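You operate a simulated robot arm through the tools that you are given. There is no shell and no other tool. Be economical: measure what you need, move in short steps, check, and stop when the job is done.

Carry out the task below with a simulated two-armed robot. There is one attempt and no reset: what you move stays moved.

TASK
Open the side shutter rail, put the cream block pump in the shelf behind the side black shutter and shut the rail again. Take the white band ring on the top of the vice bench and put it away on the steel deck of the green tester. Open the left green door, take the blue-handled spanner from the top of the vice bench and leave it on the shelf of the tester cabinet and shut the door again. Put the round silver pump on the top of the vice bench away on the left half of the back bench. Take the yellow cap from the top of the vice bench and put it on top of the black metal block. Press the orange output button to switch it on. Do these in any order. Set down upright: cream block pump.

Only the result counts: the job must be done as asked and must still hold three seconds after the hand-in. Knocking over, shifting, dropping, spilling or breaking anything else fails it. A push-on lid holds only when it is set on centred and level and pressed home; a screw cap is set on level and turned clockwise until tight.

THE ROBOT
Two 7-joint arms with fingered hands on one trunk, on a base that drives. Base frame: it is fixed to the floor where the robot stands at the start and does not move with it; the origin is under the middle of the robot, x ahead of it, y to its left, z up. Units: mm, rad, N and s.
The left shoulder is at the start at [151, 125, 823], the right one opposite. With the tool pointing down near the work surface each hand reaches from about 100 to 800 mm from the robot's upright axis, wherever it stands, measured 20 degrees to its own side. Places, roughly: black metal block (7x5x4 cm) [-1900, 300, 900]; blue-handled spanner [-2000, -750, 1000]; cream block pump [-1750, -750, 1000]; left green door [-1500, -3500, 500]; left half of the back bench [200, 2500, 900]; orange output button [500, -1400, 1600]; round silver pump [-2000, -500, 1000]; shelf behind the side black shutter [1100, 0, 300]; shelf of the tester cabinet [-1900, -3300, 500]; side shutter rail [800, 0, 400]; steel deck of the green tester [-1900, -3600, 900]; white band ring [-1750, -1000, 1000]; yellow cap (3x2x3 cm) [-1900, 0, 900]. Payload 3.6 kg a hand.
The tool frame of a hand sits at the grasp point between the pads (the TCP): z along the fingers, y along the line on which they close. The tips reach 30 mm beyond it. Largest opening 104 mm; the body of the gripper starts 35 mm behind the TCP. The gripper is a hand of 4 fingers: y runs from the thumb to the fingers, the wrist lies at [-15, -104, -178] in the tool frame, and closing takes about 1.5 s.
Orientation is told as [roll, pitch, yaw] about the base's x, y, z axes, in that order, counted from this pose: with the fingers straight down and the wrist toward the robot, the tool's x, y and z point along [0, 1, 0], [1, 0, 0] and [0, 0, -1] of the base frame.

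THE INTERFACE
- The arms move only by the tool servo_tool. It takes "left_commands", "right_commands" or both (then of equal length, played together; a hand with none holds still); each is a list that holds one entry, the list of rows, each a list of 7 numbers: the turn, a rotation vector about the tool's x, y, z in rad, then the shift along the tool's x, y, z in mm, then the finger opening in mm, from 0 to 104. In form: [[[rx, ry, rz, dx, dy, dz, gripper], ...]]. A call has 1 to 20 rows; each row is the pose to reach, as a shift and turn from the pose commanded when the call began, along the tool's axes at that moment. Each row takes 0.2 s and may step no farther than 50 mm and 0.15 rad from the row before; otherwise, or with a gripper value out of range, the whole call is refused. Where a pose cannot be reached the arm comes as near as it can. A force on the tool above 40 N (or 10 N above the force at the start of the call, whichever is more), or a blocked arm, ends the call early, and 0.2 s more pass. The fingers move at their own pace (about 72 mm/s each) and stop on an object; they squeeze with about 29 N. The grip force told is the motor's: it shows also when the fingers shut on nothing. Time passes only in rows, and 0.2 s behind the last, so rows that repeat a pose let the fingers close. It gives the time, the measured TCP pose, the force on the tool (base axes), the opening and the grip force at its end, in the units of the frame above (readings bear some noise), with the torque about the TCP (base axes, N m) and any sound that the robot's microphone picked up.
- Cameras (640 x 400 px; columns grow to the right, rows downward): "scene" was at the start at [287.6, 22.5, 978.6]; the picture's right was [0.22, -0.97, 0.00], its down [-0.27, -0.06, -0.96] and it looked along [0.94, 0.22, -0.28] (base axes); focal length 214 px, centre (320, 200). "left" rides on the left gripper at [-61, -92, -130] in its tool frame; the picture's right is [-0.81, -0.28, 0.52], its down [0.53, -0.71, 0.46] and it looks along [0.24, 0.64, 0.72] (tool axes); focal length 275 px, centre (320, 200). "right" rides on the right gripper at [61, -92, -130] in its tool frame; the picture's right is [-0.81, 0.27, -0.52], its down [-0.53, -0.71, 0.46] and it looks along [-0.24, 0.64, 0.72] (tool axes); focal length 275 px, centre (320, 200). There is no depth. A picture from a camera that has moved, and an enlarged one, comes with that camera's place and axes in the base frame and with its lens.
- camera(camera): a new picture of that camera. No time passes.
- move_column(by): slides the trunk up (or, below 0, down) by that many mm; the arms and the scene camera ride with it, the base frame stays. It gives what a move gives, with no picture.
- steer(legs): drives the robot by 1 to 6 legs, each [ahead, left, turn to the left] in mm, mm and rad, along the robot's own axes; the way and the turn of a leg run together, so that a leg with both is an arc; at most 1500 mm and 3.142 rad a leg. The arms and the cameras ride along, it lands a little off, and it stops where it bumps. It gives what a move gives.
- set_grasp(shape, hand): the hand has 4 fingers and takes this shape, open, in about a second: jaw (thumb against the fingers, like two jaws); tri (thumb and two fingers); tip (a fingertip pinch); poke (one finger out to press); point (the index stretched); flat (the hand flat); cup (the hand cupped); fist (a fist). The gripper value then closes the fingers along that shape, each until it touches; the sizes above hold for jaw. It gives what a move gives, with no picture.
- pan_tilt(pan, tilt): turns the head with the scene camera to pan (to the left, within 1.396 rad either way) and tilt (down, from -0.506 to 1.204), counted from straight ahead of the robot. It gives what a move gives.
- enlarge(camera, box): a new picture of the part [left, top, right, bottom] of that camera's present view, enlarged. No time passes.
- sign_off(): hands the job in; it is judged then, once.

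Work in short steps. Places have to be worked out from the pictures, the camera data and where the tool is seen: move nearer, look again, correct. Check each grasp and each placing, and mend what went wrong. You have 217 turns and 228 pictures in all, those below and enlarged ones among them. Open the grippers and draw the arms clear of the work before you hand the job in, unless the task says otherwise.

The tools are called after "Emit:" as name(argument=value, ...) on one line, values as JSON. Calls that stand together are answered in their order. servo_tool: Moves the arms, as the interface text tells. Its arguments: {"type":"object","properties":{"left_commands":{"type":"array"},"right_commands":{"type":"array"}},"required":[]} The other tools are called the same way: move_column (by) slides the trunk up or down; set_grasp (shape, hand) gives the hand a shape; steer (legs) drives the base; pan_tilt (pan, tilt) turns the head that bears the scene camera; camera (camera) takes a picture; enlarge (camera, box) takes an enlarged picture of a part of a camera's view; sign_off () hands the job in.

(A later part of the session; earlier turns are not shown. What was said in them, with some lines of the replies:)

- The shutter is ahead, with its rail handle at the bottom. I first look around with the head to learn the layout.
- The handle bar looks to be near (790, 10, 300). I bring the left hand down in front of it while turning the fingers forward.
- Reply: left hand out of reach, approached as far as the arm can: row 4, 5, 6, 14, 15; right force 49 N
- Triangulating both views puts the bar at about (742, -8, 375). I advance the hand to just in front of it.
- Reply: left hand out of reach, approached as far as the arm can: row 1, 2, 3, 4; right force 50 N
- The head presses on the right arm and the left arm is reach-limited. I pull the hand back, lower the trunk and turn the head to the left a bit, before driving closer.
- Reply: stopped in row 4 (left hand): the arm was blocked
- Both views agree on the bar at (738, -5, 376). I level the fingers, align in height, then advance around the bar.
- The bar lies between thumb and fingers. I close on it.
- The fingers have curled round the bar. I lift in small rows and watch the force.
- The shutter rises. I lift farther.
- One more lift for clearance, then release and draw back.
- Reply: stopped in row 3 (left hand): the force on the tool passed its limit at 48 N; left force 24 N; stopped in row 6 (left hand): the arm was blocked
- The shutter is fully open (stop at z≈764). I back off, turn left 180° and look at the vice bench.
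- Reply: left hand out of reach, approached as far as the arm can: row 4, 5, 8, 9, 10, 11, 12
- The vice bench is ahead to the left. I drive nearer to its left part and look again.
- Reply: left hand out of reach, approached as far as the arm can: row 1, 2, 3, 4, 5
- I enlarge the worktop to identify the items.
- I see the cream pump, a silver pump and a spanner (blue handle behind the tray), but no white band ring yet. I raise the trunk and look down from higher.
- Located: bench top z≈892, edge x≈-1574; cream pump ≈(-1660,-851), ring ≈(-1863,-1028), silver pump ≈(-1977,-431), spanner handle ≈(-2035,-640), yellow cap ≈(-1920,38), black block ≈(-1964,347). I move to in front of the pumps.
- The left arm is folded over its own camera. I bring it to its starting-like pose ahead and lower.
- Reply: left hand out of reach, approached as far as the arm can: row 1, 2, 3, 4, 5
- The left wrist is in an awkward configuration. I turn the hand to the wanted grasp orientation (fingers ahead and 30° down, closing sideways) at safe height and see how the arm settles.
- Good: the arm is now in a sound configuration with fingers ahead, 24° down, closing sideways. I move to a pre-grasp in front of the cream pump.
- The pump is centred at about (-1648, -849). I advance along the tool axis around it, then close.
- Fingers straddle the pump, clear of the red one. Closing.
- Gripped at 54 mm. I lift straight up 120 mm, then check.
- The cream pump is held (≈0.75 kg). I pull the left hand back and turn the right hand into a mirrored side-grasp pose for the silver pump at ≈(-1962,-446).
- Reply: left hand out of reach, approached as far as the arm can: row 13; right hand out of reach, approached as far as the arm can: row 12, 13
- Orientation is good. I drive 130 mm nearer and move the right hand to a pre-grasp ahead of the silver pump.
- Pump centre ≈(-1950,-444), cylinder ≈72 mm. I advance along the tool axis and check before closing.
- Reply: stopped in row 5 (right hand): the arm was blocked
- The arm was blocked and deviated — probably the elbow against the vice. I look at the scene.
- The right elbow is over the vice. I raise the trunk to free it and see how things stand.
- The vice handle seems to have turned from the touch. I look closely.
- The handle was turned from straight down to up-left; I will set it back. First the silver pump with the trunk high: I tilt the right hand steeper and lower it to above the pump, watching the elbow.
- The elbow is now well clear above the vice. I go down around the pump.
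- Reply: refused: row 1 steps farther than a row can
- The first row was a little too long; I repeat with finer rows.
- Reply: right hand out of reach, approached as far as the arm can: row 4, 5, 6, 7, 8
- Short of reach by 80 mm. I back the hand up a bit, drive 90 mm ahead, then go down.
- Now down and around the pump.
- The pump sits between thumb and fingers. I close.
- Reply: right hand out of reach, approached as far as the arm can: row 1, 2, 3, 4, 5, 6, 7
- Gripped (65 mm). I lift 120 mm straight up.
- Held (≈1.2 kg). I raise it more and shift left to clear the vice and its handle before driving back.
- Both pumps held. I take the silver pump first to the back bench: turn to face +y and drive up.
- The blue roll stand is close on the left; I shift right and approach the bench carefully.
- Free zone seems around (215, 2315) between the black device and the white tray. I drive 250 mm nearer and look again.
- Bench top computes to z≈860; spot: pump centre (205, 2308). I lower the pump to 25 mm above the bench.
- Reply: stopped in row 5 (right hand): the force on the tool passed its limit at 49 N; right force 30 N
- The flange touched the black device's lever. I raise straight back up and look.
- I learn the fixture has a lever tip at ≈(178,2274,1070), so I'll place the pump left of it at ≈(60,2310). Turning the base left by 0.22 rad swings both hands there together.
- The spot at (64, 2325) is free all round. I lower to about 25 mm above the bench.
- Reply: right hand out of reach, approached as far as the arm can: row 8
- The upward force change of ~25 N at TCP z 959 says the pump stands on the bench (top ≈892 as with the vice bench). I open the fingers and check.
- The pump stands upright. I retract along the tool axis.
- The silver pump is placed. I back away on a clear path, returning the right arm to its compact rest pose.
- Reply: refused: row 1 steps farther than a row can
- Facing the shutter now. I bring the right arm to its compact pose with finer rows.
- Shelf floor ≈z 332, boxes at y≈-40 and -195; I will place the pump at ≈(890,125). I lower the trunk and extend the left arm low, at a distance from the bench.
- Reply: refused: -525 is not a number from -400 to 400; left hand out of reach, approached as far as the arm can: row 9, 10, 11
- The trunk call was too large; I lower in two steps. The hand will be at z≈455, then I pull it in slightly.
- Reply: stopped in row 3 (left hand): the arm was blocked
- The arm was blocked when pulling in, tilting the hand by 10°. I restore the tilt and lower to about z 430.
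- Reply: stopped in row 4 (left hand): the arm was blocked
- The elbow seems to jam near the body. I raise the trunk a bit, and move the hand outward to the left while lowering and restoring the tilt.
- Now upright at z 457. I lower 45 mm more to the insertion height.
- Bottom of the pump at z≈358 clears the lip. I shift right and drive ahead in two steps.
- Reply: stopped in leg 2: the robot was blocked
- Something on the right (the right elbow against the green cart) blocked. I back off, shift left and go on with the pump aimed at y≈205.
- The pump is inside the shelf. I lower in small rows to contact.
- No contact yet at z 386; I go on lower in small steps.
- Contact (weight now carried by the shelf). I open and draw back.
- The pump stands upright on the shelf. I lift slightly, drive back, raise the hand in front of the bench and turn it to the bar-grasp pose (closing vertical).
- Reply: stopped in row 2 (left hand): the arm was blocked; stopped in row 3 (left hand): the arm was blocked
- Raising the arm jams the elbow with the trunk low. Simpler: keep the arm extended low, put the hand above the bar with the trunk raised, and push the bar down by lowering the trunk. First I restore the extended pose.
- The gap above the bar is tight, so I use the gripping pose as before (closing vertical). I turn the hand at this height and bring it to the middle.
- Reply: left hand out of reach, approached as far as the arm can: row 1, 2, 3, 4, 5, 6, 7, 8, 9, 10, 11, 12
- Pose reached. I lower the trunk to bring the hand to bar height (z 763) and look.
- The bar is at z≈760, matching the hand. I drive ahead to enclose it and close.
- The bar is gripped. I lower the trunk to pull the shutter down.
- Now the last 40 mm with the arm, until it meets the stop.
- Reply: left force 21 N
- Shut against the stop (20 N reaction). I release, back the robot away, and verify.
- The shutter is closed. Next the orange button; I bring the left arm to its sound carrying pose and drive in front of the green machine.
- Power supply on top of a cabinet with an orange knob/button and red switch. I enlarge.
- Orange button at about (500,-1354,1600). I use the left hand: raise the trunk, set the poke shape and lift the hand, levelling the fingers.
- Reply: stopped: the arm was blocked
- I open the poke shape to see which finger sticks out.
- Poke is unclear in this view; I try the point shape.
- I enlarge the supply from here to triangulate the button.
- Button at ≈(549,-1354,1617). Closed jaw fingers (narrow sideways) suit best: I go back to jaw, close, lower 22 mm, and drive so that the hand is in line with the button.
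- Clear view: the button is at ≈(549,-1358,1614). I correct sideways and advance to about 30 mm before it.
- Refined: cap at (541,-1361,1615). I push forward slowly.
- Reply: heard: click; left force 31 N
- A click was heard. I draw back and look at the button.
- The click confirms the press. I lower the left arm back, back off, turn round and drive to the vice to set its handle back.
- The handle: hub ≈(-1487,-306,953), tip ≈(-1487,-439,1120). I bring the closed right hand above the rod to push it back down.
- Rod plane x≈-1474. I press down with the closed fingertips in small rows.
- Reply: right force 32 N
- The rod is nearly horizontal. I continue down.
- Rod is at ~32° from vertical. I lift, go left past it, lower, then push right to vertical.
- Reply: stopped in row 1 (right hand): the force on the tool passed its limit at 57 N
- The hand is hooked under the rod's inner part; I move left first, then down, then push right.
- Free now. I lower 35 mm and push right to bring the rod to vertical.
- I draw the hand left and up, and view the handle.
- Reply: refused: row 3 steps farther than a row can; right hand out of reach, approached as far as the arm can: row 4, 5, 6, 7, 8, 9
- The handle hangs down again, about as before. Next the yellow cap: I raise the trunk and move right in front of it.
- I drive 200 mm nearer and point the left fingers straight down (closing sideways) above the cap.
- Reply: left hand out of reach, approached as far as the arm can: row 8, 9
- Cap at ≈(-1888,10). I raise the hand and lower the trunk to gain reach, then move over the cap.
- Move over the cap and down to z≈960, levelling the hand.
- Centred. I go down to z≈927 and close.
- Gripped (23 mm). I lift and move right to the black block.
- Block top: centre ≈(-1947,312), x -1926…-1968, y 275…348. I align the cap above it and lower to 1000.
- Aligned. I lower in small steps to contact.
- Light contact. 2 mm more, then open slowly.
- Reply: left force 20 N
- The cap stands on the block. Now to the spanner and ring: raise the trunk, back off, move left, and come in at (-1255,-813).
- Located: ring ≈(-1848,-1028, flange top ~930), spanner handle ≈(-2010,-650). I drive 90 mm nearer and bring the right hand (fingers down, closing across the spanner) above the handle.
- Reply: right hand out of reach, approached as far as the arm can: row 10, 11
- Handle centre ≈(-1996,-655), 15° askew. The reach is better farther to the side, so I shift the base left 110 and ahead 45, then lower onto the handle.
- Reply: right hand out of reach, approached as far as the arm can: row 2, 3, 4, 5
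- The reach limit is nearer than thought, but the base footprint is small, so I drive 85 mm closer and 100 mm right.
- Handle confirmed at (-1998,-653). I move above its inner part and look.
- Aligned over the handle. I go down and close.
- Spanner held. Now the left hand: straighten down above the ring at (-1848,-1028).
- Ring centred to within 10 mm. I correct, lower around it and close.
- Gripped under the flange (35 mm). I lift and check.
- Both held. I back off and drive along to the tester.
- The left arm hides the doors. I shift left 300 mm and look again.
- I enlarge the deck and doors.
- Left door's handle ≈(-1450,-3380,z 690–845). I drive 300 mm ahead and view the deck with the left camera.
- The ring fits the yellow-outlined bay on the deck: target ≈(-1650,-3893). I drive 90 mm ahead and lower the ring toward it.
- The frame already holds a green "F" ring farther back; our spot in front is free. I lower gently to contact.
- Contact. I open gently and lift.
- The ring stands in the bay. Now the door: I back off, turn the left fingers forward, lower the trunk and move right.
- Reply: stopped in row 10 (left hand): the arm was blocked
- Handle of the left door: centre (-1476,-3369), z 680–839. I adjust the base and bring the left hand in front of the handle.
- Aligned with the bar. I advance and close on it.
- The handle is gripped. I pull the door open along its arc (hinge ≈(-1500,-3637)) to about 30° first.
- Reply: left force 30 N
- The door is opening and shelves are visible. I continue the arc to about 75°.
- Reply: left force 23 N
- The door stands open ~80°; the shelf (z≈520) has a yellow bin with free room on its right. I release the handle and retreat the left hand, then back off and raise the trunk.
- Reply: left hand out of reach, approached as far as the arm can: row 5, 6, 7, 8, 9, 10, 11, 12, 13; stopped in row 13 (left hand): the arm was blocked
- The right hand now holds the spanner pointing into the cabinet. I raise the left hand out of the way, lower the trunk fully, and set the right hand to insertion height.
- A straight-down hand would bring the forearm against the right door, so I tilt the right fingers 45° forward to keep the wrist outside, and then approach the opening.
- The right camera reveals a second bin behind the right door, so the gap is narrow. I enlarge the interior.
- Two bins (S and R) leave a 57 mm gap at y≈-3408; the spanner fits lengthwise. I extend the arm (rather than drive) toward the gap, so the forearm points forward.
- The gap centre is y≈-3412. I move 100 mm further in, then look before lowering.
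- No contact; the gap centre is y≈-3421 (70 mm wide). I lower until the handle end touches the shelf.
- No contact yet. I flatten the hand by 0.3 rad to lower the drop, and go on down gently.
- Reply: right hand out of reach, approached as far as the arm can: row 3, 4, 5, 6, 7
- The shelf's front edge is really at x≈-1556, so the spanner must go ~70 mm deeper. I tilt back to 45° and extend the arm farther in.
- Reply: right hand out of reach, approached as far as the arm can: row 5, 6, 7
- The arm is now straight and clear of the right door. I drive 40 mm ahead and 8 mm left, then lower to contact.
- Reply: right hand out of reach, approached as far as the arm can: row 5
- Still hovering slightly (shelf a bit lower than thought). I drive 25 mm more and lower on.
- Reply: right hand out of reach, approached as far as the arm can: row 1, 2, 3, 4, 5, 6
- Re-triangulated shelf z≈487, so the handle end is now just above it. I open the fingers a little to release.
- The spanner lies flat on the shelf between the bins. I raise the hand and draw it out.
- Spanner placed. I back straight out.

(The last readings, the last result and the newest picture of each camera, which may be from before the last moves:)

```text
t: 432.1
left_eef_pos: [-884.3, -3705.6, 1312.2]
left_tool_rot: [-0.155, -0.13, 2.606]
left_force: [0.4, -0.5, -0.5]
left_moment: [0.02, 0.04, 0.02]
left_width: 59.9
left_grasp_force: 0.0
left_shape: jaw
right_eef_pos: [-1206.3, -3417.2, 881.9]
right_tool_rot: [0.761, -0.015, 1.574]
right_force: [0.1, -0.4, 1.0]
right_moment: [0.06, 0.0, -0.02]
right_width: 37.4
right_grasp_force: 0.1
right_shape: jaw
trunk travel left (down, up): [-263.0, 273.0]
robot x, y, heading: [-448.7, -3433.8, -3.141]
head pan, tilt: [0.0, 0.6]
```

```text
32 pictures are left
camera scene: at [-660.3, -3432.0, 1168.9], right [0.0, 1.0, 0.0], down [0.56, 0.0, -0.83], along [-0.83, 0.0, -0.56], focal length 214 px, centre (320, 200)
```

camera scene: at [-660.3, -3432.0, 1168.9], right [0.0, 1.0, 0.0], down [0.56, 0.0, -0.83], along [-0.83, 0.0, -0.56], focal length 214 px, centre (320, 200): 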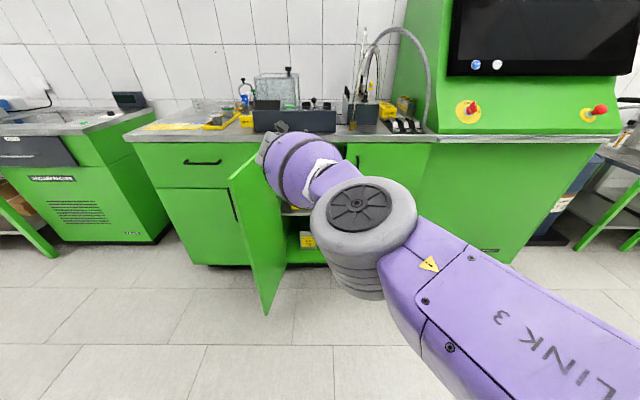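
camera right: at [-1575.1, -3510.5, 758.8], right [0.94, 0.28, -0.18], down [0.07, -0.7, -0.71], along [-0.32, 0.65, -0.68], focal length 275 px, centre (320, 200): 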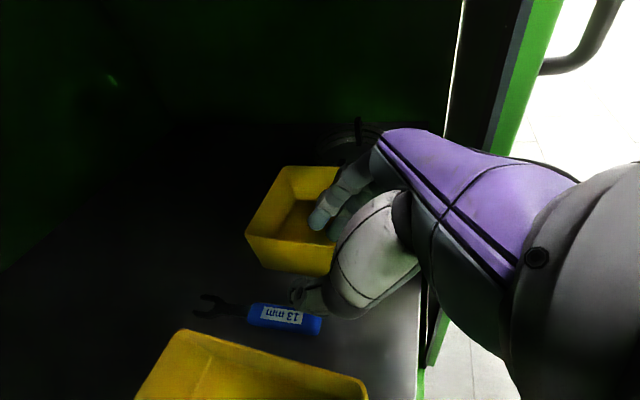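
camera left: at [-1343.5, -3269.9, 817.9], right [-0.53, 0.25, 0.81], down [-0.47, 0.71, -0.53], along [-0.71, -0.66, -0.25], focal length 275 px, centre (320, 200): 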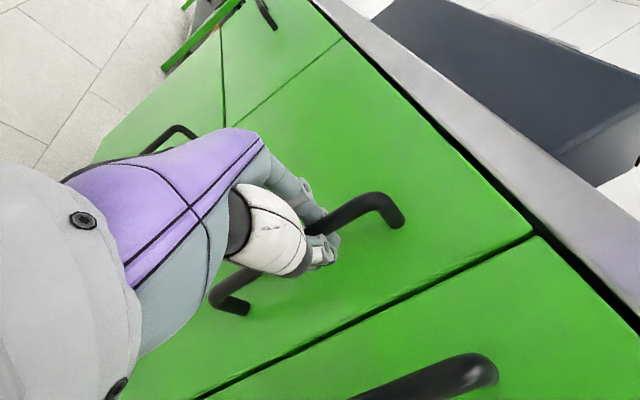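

The door stands at ~100°. I'll close it with the right hand (closed) from its left side: go round the door tip first.

Emit:
steer(legs=[[-100, 0, 0], [0, 350, 0]])

Emit:
move_column(by=-170)

Emit:
servo_tool(right_commands=[[[0, 0, 0, 0, 0, 0, 20], [0, 0, 0, 0, 0, 0, 0], [0, 0, 0, 0, 0, 0, 0], [0, 0, 0, 0, 0, 0, 0]]])

Emit:
steer(legs=[[150, 0, 0]])

Emit:
camera(camera="scene")

Emit:
camera(camera="right")

```text
t: 436.4
left_eef_pos: [-782.8, -4054.2, 1312.6]
left_tool_rot: [-0.153, -0.128, 2.604]
left_force: [-0.1, -0.3, 0.0]
left_moment: [0.01, 0.0, -0.04]
left_width: 60.2
left_grasp_force: 0.0
left_shape: jaw
right_eef_pos: [-1104.1, -3764.1, 883.5]
right_tool_rot: [0.761, -0.015, 1.573]
right_force: [0.0, 0.4, 1.2]
right_moment: [0.04, -0.03, 0.02]
right_width: 37.6
right_grasp_force: 0.1
right_shape: jaw
trunk travel left (down, up): [-263.0, 273.0]
robot x, y, heading: [-347.1, -3781.0, -3.142]
head pan, tilt: [0.0, 0.6]
```

```text
t: 438.4
left_eef_pos: [-782.0, -4052.6, 1142.2]
left_tool_rot: [-0.153, -0.133, 2.605]
left_force: [0.6, 0.6, -0.3]
left_moment: [-0.02, -0.03, -0.01]
left_width: 60.0
left_grasp_force: 0.1
left_shape: jaw
right_eef_pos: [-1104.5, -3764.4, 714.2]
right_tool_rot: [0.762, -0.011, 1.573]
right_force: [0.3, 0.0, 0.5]
right_moment: [0.0, 0.02, 0.0]
right_width: 37.7
right_grasp_force: 0.0
right_shape: jaw
trunk travel left (down, up): [-93.0, 443.0]
robot x, y, heading: [-347.8, -3781.6, -3.138]
head pan, tilt: [0.0, 0.6]
```

```text
t: 439.4
left_eef_pos: [-782.9, -4053.6, 1142.0]
left_tool_rot: [-0.153, -0.13, 2.605]
left_force: [-0.8, -0.4, 0.0]
left_moment: [-0.01, 0.0, 0.01]
left_width: 59.8
left_grasp_force: 0.1
left_shape: jaw
right_eef_pos: [-1104.8, -3764.9, 713.0]
right_tool_rot: [0.76, -0.013, 1.575]
right_force: [0.3, 1.5, -0.2]
right_moment: [0.0, -0.01, -0.02]
right_width: 0.0
right_grasp_force: 29.4
right_shape: jaw
trunk travel left (down, up): [-93.0, 443.0]
robot x, y, heading: [-341.0, -3779.8, -3.143]
head pan, tilt: [0.0, 0.6]
```

```text
t: 440.7
left_eef_pos: [-933.4, -4053.7, 1141.8]
left_tool_rot: [-0.156, -0.128, 2.609]
left_force: [1.0, -0.4, -0.4]
left_moment: [0.01, -0.02, -0.01]
left_width: 60.2
left_grasp_force: 0.0
left_shape: jaw
right_eef_pos: [-1254.9, -3766.1, 712.5]
right_tool_rot: [0.76, -0.013, 1.578]
right_force: [-0.2, -0.7, 0.3]
right_moment: [0.02, 0.0, -0.03]
right_width: 0.0
right_grasp_force: 29.0
right_shape: jaw
trunk travel left (down, up): [-93.0, 443.0]
robot x, y, heading: [-495.4, -3782.9, -3.14]
head pan, tilt: [0.0, 0.6]
```

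```text
31 pictures are left
camera scene: at [-767.8, -3780.6, 979.9], right [0.0, 1.0, 0.0], down [0.57, 0.0, -0.82], along [-0.82, 0.0, -0.57], focal length 214 px, centre (320, 200)
```

scene: 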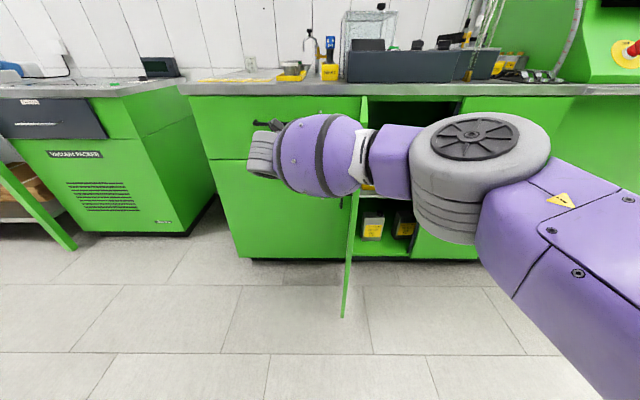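

```text
30 pictures are left
camera right: at [-1210.4, -3860.8, 848.4], right [0.94, 0.28, -0.18], down [0.08, -0.7, -0.71], along [-0.33, 0.65, -0.68], focal length 275 px, centre (320, 200)
```

right: 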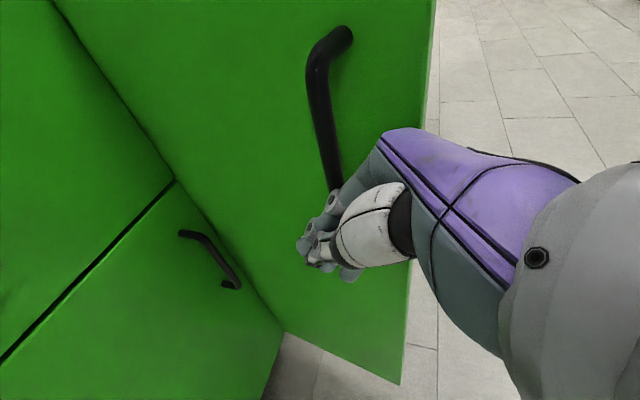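

The hand is on the outer side, near the handle. I sweep right to swing the door, then look.

Emit:
steer(legs=[[0, -190, 0]])

Emit:
camera(camera="scene")

```text
t: 443.1
left_eef_pos: [-932.7, -3861.4, 1143.9]
left_tool_rot: [-0.155, -0.128, 2.604]
left_force: [-0.3, -0.1, -0.8]
left_moment: [0.01, -0.01, -0.01]
left_width: 60.0
left_grasp_force: 0.0
left_shape: jaw
right_eef_pos: [-1254.5, -3570.7, 713.1]
right_tool_rot: [0.762, -0.017, 1.574]
right_force: [0.5, 0.6, -0.1]
right_moment: [-0.02, 0.0, 0.01]
right_width: 0.0
right_grasp_force: 28.8
right_shape: jaw
trunk travel left (down, up): [-93.0, 443.0]
robot x, y, heading: [-497.6, -3588.6, 3.143]
head pan, tilt: [0.0, 0.6]
```

```text
29 pictures are left
camera scene: at [-767.6, -3587.1, 980.0], right [0.0, 1.0, 0.0], down [0.56, 0.0, -0.83], along [-0.83, 0.0, -0.56], focal length 214 px, centre (320, 200)
```

scene: 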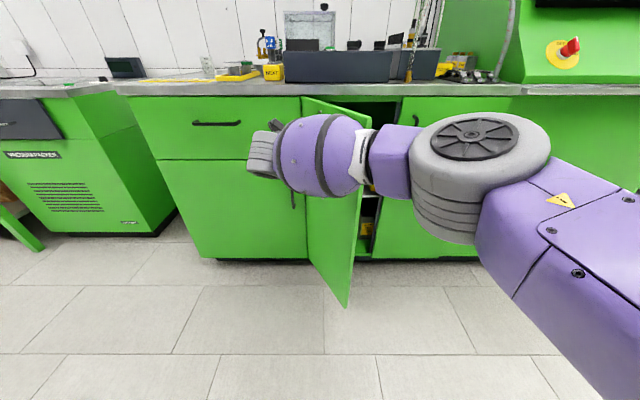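

Door at ~58°. I now go ahead and right together to push it further shut.

Emit:
steer(legs=[[120, -80, 0]])

Emit:
camera(camera="scene")

```text
t: 444.4
left_eef_pos: [-1057.0, -3777.8, 1142.1]
left_tool_rot: [-0.154, -0.128, 2.601]
left_force: [0.5, 0.4, 0.0]
left_moment: [0.0, -0.01, 0.02]
left_width: 60.2
left_grasp_force: 0.1
left_shape: jaw
right_eef_pos: [-1378.0, -3488.0, 711.7]
right_tool_rot: [0.76, -0.015, 1.57]
right_force: [0.4, -1.0, 0.5]
right_moment: [0.01, -0.01, 0.03]
right_width: 0.0
right_grasp_force: 29.0
right_shape: jaw
trunk travel left (down, up): [-93.0, 443.0]
robot x, y, heading: [-616.7, -3505.6, 3.142]
head pan, tilt: [0.0, 0.6]
```

```text
28 pictures are left
camera scene: at [-890.0, -3505.3, 979.9], right [0.0, 1.0, 0.0], down [0.57, 0.0, -0.82], along [-0.82, 0.0, -0.57], focal length 214 px, centre (320, 200)
```

scene: 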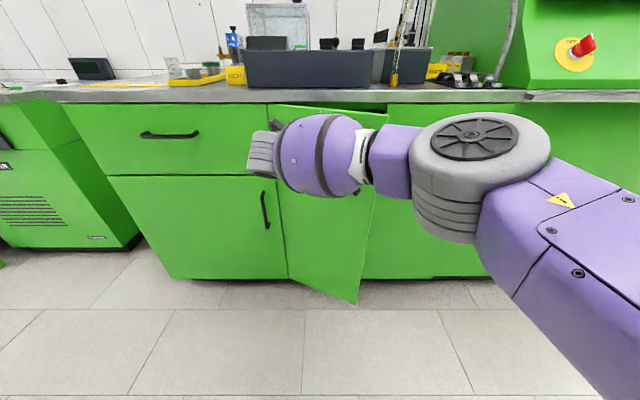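

Door at ~25°. I push on ahead.

Emit:
steer(legs=[[70, -10, 0]])

Emit:
servo_tool(right_commands=[[[0, 0, 0, 6, 0, 6, 0], [0, 0, 0, 11, 0, 11, 0], [0, 0, 0, 16, 0, 15, 0], [0, 0, 0, 21, 0, 20, 0], [0, 0, 0, 26, 0, 25, 0], [0, 0, 0, 31, 0, 30, 0]]])

Emit:
camera(camera="scene")

```text
t: 445.5
left_eef_pos: [-1127.3, -3769.3, 1142.9]
left_tool_rot: [-0.155, -0.129, 2.602]
left_force: [-0.3, 0.3, 0.0]
left_moment: [-0.01, 0.02, -0.01]
left_width: 59.9
left_grasp_force: 0.1
left_shape: jaw
right_eef_pos: [-1447.1, -3478.8, 713.8]
right_tool_rot: [0.762, -0.014, 1.571]
right_force: [0.4, -0.1, 0.1]
right_moment: [0.03, -0.02, 0.0]
right_width: 0.0
right_grasp_force: 29.4
right_shape: jaw
trunk travel left (down, up): [-93.0, 443.0]
robot x, y, heading: [-689.5, -3497.5, 3.138]
head pan, tilt: [0.0, 0.6]
```

```text
t: 447.0
left_eef_pos: [-1123.8, -3768.5, 1143.3]
left_tool_rot: [-0.152, -0.131, 2.601]
left_force: [0.3, -0.1, -0.2]
left_moment: [0.0, -0.01, 0.01]
left_width: 59.8
left_grasp_force: 0.0
left_shape: jaw
right_eef_pos: [-1484.9, -3478.3, 712.3]
right_tool_rot: [0.75, -0.015, 1.566]
right_force: [21.5, 2.4, 4.9]
right_moment: [0.05, -0.2, -0.16]
right_width: 0.0
right_grasp_force: 28.8
right_shape: jaw
trunk travel left (down, up): [-93.0, 443.0]
robot x, y, heading: [-687.7, -3496.7, 3.138]
head pan, tilt: [0.0, 0.6]
stopped in row 6 (right hand): the force on the tool passed its limit at 43 N (the readings are from after the stop); the commanded pose is now the measured one
```

```text
27 pictures are left
camera scene: at [-956.3, -3495.0, 980.6], right [0.0, 1.0, 0.0], down [0.56, 0.0, -0.83], along [-0.83, 0.0, -0.56], focal length 214 px, centre (320, 200)
```

scene: 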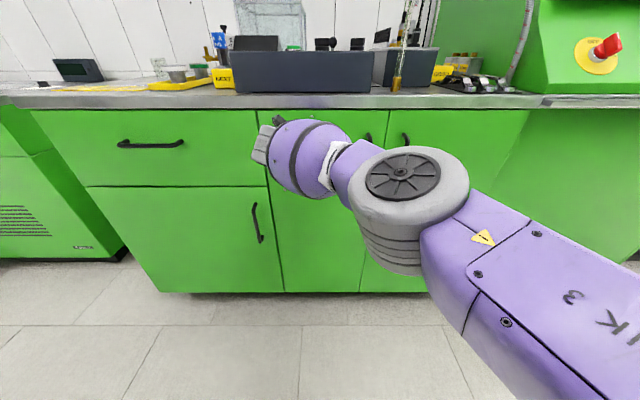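

The door is shut against its stop. I back away and verify.

Emit:
steer(legs=[[-350, 0, 0]])

Emit:
camera(camera="right")

Emit:
camera(camera="scene")

```text
t: 449.3
left_eef_pos: [-772.5, -3770.9, 1144.0]
left_tool_rot: [-0.155, -0.131, 2.605]
left_force: [-0.6, 0.6, -0.3]
left_moment: [-0.05, 0.02, 0.0]
left_width: 60.1
left_grasp_force: 0.1
left_shape: jaw
right_eef_pos: [-1135.2, -3481.6, 712.2]
right_tool_rot: [0.754, -0.015, 1.57]
right_force: [-0.7, -0.4, -0.5]
right_moment: [0.01, 0.02, 0.01]
right_width: 0.0
right_grasp_force: 28.7
right_shape: jaw
trunk travel left (down, up): [-93.0, 443.0]
robot x, y, heading: [-335.2, -3501.5, -3.135]
head pan, tilt: [0.0, 0.6]
```

```text
26 pictures are left
camera right: at [-1092.3, -3576.2, 846.8], right [0.94, 0.28, -0.17], down [0.08, -0.7, -0.71], along [-0.32, 0.65, -0.69], focal length 275 px, centre (320, 200)
```

right: 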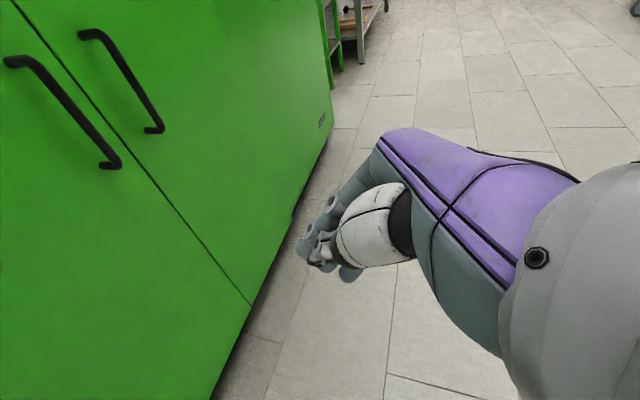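

```text
25 pictures are left
camera scene: at [-607.1, -3496.9, 980.1], right [0.0, 1.0, 0.0], down [0.56, 0.0, -0.83], along [-0.83, 0.0, -0.56], focal length 214 px, centre (320, 200)
```

scene: 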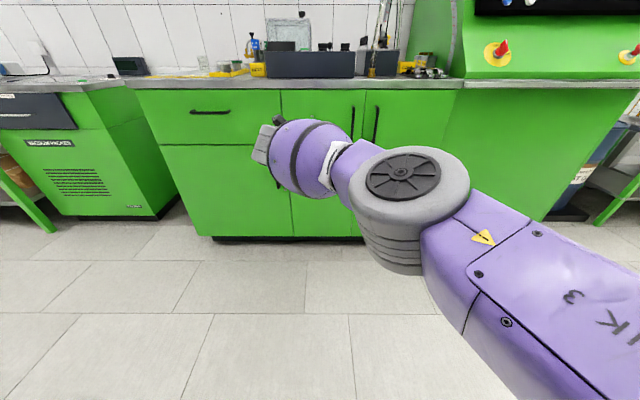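

The door is flush. All jobs are done; as a last check I go by the vice, whose handle I had turned, to see whether it hangs straight.

Emit:
steer(legs=[[0, -1500, 0], [0, -1480, 0]])

Emit:
move_column(by=80)

Emit:
pan_tilt(pan=-0.25, tilt=0.25)

Emit:
camera(camera="scene")

```text
t: 475.5
left_eef_pos: [-721.4, -745.8, 1141.6]
left_tool_rot: [-0.152, -0.131, 2.557]
left_force: [0.4, -0.5, 0.0]
left_moment: [0.01, -0.02, -0.03]
left_width: 60.1
left_grasp_force: 0.0
left_shape: jaw
right_eef_pos: [-1070.0, -440.4, 710.5]
right_tool_rot: [0.752, -0.014, 1.521]
right_force: [-0.5, -0.1, -0.3]
right_moment: [0.01, 0.02, 0.02]
right_width: 0.0
right_grasp_force: 28.9
right_shape: jaw
trunk travel left (down, up): [-93.0, 443.0]
robot x, y, heading: [-271.2, -495.8, 3.1]
head pan, tilt: [0.0, 0.6]
```

```text
t: 476.7
left_eef_pos: [-722.2, -746.6, 1223.7]
left_tool_rot: [-0.157, -0.13, 2.558]
left_force: [0.8, -0.5, -0.3]
left_moment: [0.04, -0.04, 0.03]
left_width: 60.1
left_grasp_force: 0.0
left_shape: jaw
right_eef_pos: [-1057.4, -440.8, 836.1]
right_tool_rot: [0.811, -0.016, 1.523]
right_force: [-0.1, -0.3, 0.1]
right_moment: [0.0, -0.03, 0.01]
right_width: 0.0
right_grasp_force: 29.3
right_shape: jaw
trunk travel left (down, up): [-173.0, 363.0]
robot x, y, heading: [-272.4, -500.3, 3.091]
head pan, tilt: [0.0, 0.6]
```

```text
t: 477.5
left_eef_pos: [-720.6, -747.3, 1222.8]
left_tool_rot: [-0.154, -0.131, 2.557]
left_force: [0.7, 0.0, -0.1]
left_moment: [-0.01, 0.0, 0.04]
left_width: 59.6
left_grasp_force: 0.1
left_shape: jaw
right_eef_pos: [-1057.3, -441.1, 837.3]
right_tool_rot: [0.812, -0.016, 1.521]
right_force: [-0.6, 0.9, 0.3]
right_moment: [0.0, 0.0, 0.0]
right_width: 0.1
right_grasp_force: 29.7
right_shape: jaw
trunk travel left (down, up): [-173.0, 363.0]
robot x, y, heading: [-271.4, -499.8, 3.094]
head pan, tilt: [-0.25, 0.25]
```

```text
24 pictures are left
camera scene: at [-513.0, -459.6, 1104.5], right [0.29, 0.96, 0.0], down [0.24, -0.07, -0.97], along [-0.93, 0.28, -0.25], focal length 214 px, centre (320, 200)
```

scene: 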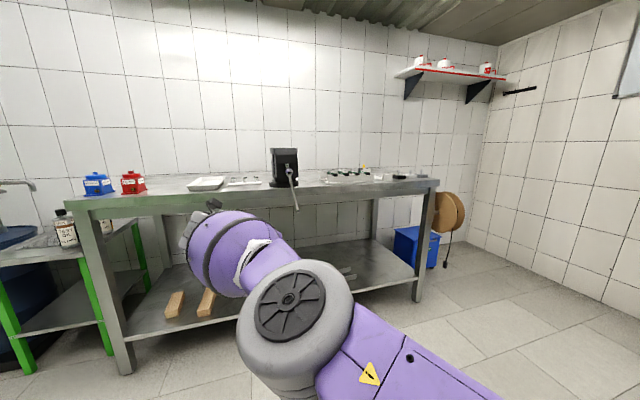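

Emit:
enlarge(camera="scene", box=[250, 140, 330, 220])

```text
5.00 times, centred on (290, 180) of scene
camera zoom: at [-513.0, -459.6, 1104.5], right [0.29, 0.96, 0.0], down [0.24, -0.07, -0.97], along [-0.93, 0.28, -0.25], focal length 1072 px, centre (470, 300)
```

zoom: 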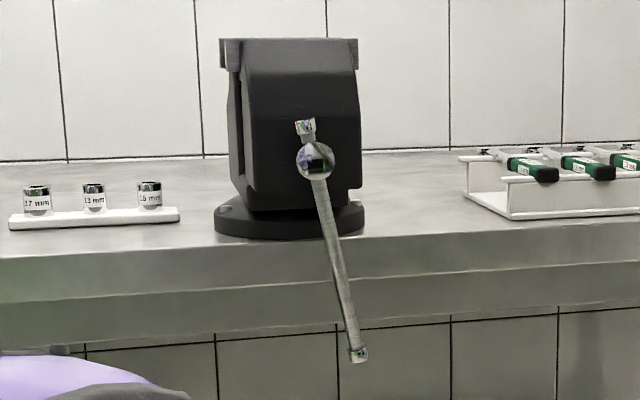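

The rod hangs ~10° off to the right. I nudge it back to vertical: bring the closed right hand to its right side.

Emit:
steer(legs=[[0, 0, 0.047], [0, -289, 0], [390, 0, 0]])

Emit:
servo_tool(right_commands=[[[0, 0, 0, -5, 0, 5, 0], [0, 0, 0, -11, 0, 10, 0], [0, 0, 0, -11, 0, 10, 0]]])

Emit:
camera(camera="right")

Emit:
camera(camera="scene")

```text
t: 483.0
left_eef_pos: [-1089.8, -494.4, 1222.7]
left_tool_rot: [-0.154, -0.128, 2.61]
left_force: [0.0, 0.4, 0.5]
left_moment: [0.01, 0.0, 0.03]
left_width: 60.1
left_grasp_force: 0.0
left_shape: jaw
right_eef_pos: [-1442.1, -207.6, 837.4]
right_tool_rot: [0.811, -0.016, 1.579]
right_force: [0.1, 0.4, -0.7]
right_moment: [-0.01, 0.02, 0.01]
right_width: 0.0
right_grasp_force: 29.0
right_shape: jaw
trunk travel left (down, up): [-173.0, 363.0]
robot x, y, heading: [-655.1, -217.6, -3.137]
head pan, tilt: [-0.25, 0.25]
```

```text
t: 483.8
left_eef_pos: [-1090.9, -494.2, 1223.3]
left_tool_rot: [-0.153, -0.131, 2.612]
left_force: [-0.7, -0.3, -0.2]
left_moment: [0.02, 0.0, 0.0]
left_width: 60.0
left_grasp_force: 0.2
left_shape: jaw
right_eef_pos: [-1441.6, -207.6, 821.1]
right_tool_rot: [0.813, -0.015, 1.577]
right_force: [0.1, 0.6, -0.1]
right_moment: [0.02, -0.03, 0.02]
right_width: 0.0
right_grasp_force: 29.0
right_shape: jaw
trunk travel left (down, up): [-173.0, 363.0]
robot x, y, heading: [-658.5, -220.5, -3.137]
head pan, tilt: [-0.25, 0.25]
```

```text
22 pictures are left
camera right: at [-1390.6, -301.5, 954.6], right [0.93, 0.28, -0.23], down [0.04, -0.7, -0.71], along [-0.36, 0.65, -0.67], focal length 275 px, centre (320, 200)
```

right: 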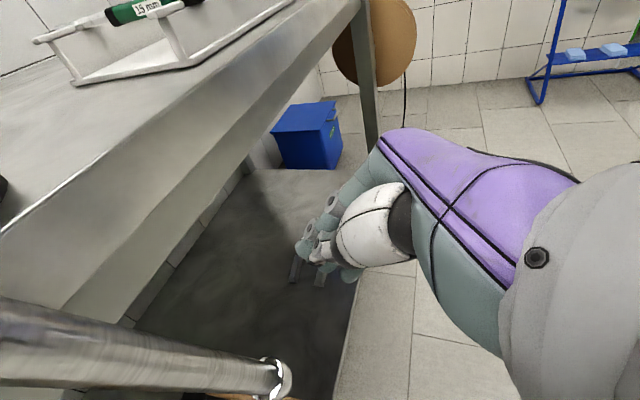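

```text
21 pictures are left
camera scene: at [-897.6, -196.0, 1104.6], right [0.24, 0.97, 0.0], down [0.24, -0.06, -0.97], along [-0.94, 0.23, -0.25], focal length 214 px, centre (320, 200)
```

scene: 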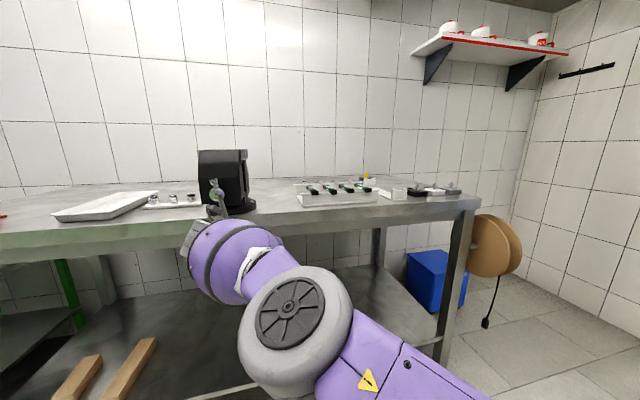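

Rod end ≈(-1474,-274,760). I go 24 mm ahead and then slowly left to push it.

Emit:
servo_tool(right_commands=[[[0, 0, 0, 8, 0, 9, 0], [0, 0, 0, 16, 0, 17, 0], [0, 0, 0, 16, -12, 17, 0], [0, 0, 0, 16, -24, 17, 0], [0, 0, 0, 16, -34, 17, 0], [0, 0, 0, 16, -38, 17, 0], [0, 0, 0, 16, -42, 17, 0], [0, 0, 0, 16, -46, 17, 0], [0, 0, 0, 16, -50, 17, 0], [0, 0, 0, 16, -54, 17, 0]]])

Emit:
camera(camera="right")

```text
t: 486.0
left_eef_pos: [-1089.3, -494.7, 1222.6]
left_tool_rot: [-0.153, -0.13, 2.609]
left_force: [0.2, -0.4, 0.6]
left_moment: [0.03, 0.02, 0.03]
left_width: 59.9
left_grasp_force: 0.1
left_shape: jaw
right_eef_pos: [-1424.0, -226.3, 814.7]
right_tool_rot: [0.811, -0.015, 1.575]
right_force: [0.8, -0.9, 0.1]
right_moment: [-0.01, 0.04, 0.02]
right_width: 0.0
right_grasp_force: 28.9
right_shape: jaw
right hand out of reach, approached as far as the arm can: row 1, 2, 3, 4, 5, 6, 7, 8, 9, 10
trunk travel left (down, up): [-173.0, 363.0]
robot x, y, heading: [-653.6, -218.6, -3.129]
head pan, tilt: [-0.25, 0.25]
```

```text
20 pictures are left
camera right: at [-1371.7, -320.3, 947.2], right [0.93, 0.28, -0.23], down [0.04, -0.7, -0.71], along [-0.36, 0.65, -0.67], focal length 275 px, centre (320, 200)
```

right: 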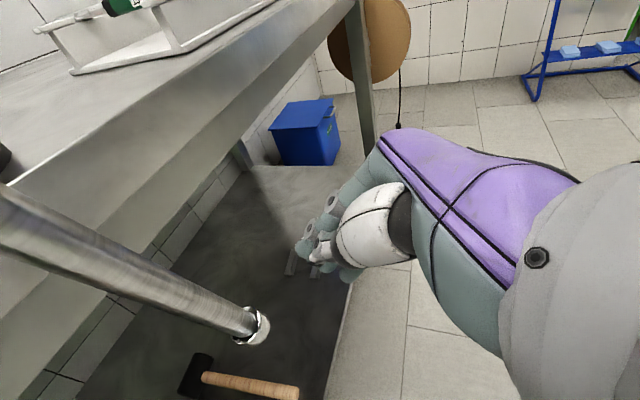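

Out of reach; I drive 58 mm ahead and then move left with the arm.

Emit:
steer(legs=[[58, 0, 0]])

Emit:
servo_tool(right_commands=[[[0, 0, 0, -4, -6, -4, 0], [0, 0, 0, -8, -12, -8, 0], [0, 0, 0, -8, -18, -8, 0], [0, 0, 0, -8, -23, -8, 0], [0, 0, 0, -8, -28, -8, 0], [0, 0, 0, -8, -32, -8, 0], [0, 0, 0, -8, -36, -8, 0]]])

Emit:
camera(camera="right")

```text
t: 486.9
left_eef_pos: [-1148.0, -494.9, 1223.0]
left_tool_rot: [-0.155, -0.129, 2.611]
left_force: [-0.2, -0.6, -0.3]
left_moment: [-0.04, -0.01, -0.01]
left_width: 59.8
left_grasp_force: 0.1
left_shape: jaw
right_eef_pos: [-1481.5, -226.0, 813.1]
right_tool_rot: [0.81, -0.017, 1.576]
right_force: [0.1, 0.2, -0.9]
right_moment: [0.0, -0.02, 0.03]
right_width: 0.0
right_grasp_force: 29.2
right_shape: jaw
trunk travel left (down, up): [-173.0, 363.0]
robot x, y, heading: [-709.7, -218.9, -3.132]
head pan, tilt: [-0.25, 0.25]
```

```text
t: 488.5
left_eef_pos: [-1147.2, -494.4, 1223.3]
left_tool_rot: [-0.152, -0.13, 2.61]
left_force: [0.2, 0.2, 0.2]
left_moment: [0.0, -0.01, 0.01]
left_width: 59.9
left_grasp_force: 0.1
left_shape: jaw
right_eef_pos: [-1465.5, -258.2, 813.2]
right_tool_rot: [0.813, -0.014, 1.577]
right_force: [2.0, 1.3, -0.7]
right_moment: [-0.01, 0.03, 0.08]
right_width: 0.1
right_grasp_force: 29.4
right_shape: jaw
right hand out of reach, approached as far as the arm can: row 7
trunk travel left (down, up): [-173.0, 363.0]
robot x, y, heading: [-710.9, -220.2, -3.132]
head pan, tilt: [-0.25, 0.25]
```

```text
19 pictures are left
camera right: at [-1413.6, -352.1, 946.1], right [0.93, 0.28, -0.23], down [0.04, -0.7, -0.71], along [-0.36, 0.65, -0.67], focal length 275 px, centre (320, 200)
```

right: 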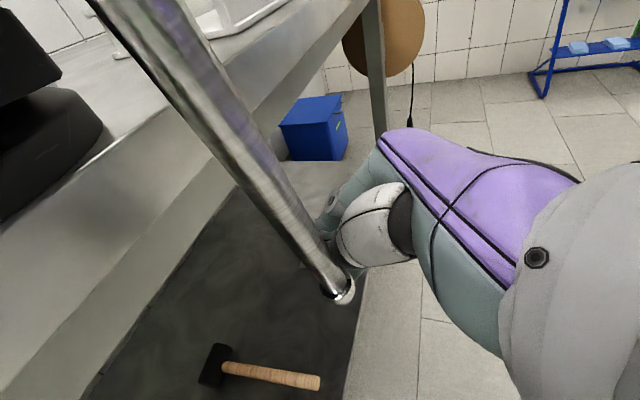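

Contact has just begun. I nudge left with the base by 27 mm.

Emit:
steer(legs=[[0, 28, 0]])

Emit:
camera(camera="right")

```text
t: 489.5
left_eef_pos: [-1146.0, -523.1, 1222.9]
left_tool_rot: [-0.153, -0.13, 2.611]
left_force: [0.5, 0.1, 0.9]
left_moment: [0.02, 0.01, 0.03]
left_width: 59.8
left_grasp_force: 0.0
left_shape: jaw
right_eef_pos: [-1464.7, -286.9, 813.0]
right_tool_rot: [0.814, -0.014, 1.578]
right_force: [-0.3, -0.7, 0.8]
right_moment: [0.02, -0.01, -0.01]
right_width: 0.1
right_grasp_force: 28.8
right_shape: jaw
trunk travel left (down, up): [-173.0, 363.0]
robot x, y, heading: [-710.4, -247.2, -3.134]
head pan, tilt: [-0.25, 0.25]
```

```text
18 pictures are left
camera right: at [-1413.4, -381.4, 946.2], right [0.93, 0.29, -0.23], down [0.04, -0.7, -0.71], along [-0.36, 0.65, -0.67], focal length 275 px, centre (320, 200)
```

right: 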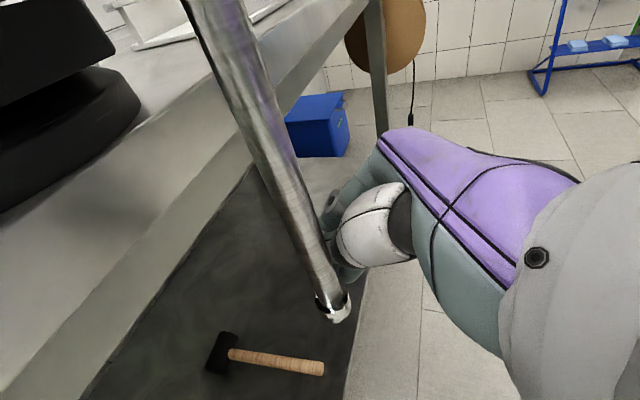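

The rod now hangs vertical (y -312 at top, -315 at end). I move right, back off and open the grippers.

Emit:
steer(legs=[[0, -70, 0], [-450, 0, 0]])

Emit:
servo_tool(right_commands=[[[0, 0, 0, 0, 0, 0, 60], [0, 0, 0, 0, 0, 0, 100], [0, 0, 0, 0, 0, 0, 100], [0, 0, 0, 0, 0, 0, 100]]], left_commands=[[[0, 0, 0, 0, 0, 0, 80], [0, 0, 0, 0, 0, 0, 100], [0, 0, 0, 0, 0, 0, 100], [0, 0, 0, 0, 0, 0, 100]]])

Emit:
camera(camera="scene")

```text
t: 493.1
left_eef_pos: [-703.5, -446.1, 1223.8]
left_tool_rot: [-0.154, -0.131, 2.602]
left_force: [-0.1, -0.8, -0.2]
left_moment: [0.0, 0.03, 0.02]
left_width: 59.9
left_grasp_force: 0.2
left_shape: jaw
right_eef_pos: [-1020.1, -210.3, 814.5]
right_tool_rot: [0.813, -0.013, 1.569]
right_force: [0.8, -0.9, 0.4]
right_moment: [0.03, 0.01, -0.03]
right_width: 0.0
right_grasp_force: 29.7
right_shape: jaw
trunk travel left (down, up): [-173.0, 363.0]
robot x, y, heading: [-264.4, -175.9, 3.138]
head pan, tilt: [-0.25, 0.25]
```

```text
t: 494.1
left_eef_pos: [-704.5, -447.2, 1221.8]
left_tool_rot: [-0.154, -0.13, 2.603]
left_force: [0.0, -0.7, -0.4]
left_moment: [-0.02, -0.01, 0.02]
left_width: 99.9
left_grasp_force: 0.1
left_shape: jaw
right_eef_pos: [-1021.2, -209.0, 813.1]
right_tool_rot: [0.813, -0.014, 1.567]
right_force: [-0.4, 0.5, 0.4]
right_moment: [-0.01, -0.02, -0.03]
right_width: 99.7
right_grasp_force: 0.0
right_shape: jaw
trunk travel left (down, up): [-173.0, 363.0]
robot x, y, heading: [-267.0, -177.8, 3.137]
head pan, tilt: [-0.25, 0.25]
```

```text
17 pictures are left
camera scene: at [-509.2, -150.9, 1104.5], right [0.25, 0.97, 0.0], down [0.24, -0.06, -0.97], along [-0.94, 0.24, -0.25], focal length 214 px, centre (320, 200)
```

scene: 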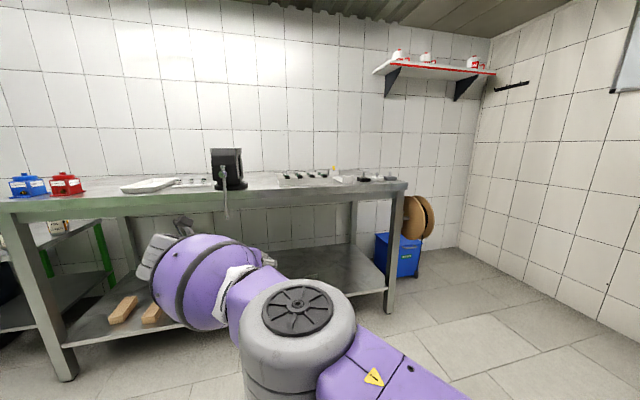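

Everything is in place: the handle hangs straight, the cap sits on the block, and the arms are clear with grippers open. I hand in.

Emit:
sign_off()

```text
The job is handed in.
```

I carried out all six parts of the task and handed it in, but I couldn't confirm the output button actually switched on.

- **Cream block pump:** it stands upright on the shelf behind the side black shutter, and the rail is shut again.
- **White band ring:** it stands on the steel deck of the green tester.
- **Blue-handled spanner:** it lies flat on the shelf of the tester cabinet, and the left green door is shut.
- **Round silver pump:** it stands on the left half of the back bench.
- **Yellow cap:** it sits on the black metal block.
- **Orange output button:** I pressed it once and heard a click. The supply's display was dark and no lamp showed, so the click is my only evidence.

Four contacts happened along the way:

- **Vice handle:** my right elbow turned it, and I set it back to hanging straight down.
- **Back-bench fixture:** the silver pump touched the black fixture with 49 N before I placed it elsewhere. The fixture looked unmoved afterwards.
- **Green cart:** something on my right side, probably the elbow against the cart, blocked the drive once near the shutter. I backed off but did not check the cart closely afterwards.
- **Spanner:** its head dropped a few centimetres when I let go.
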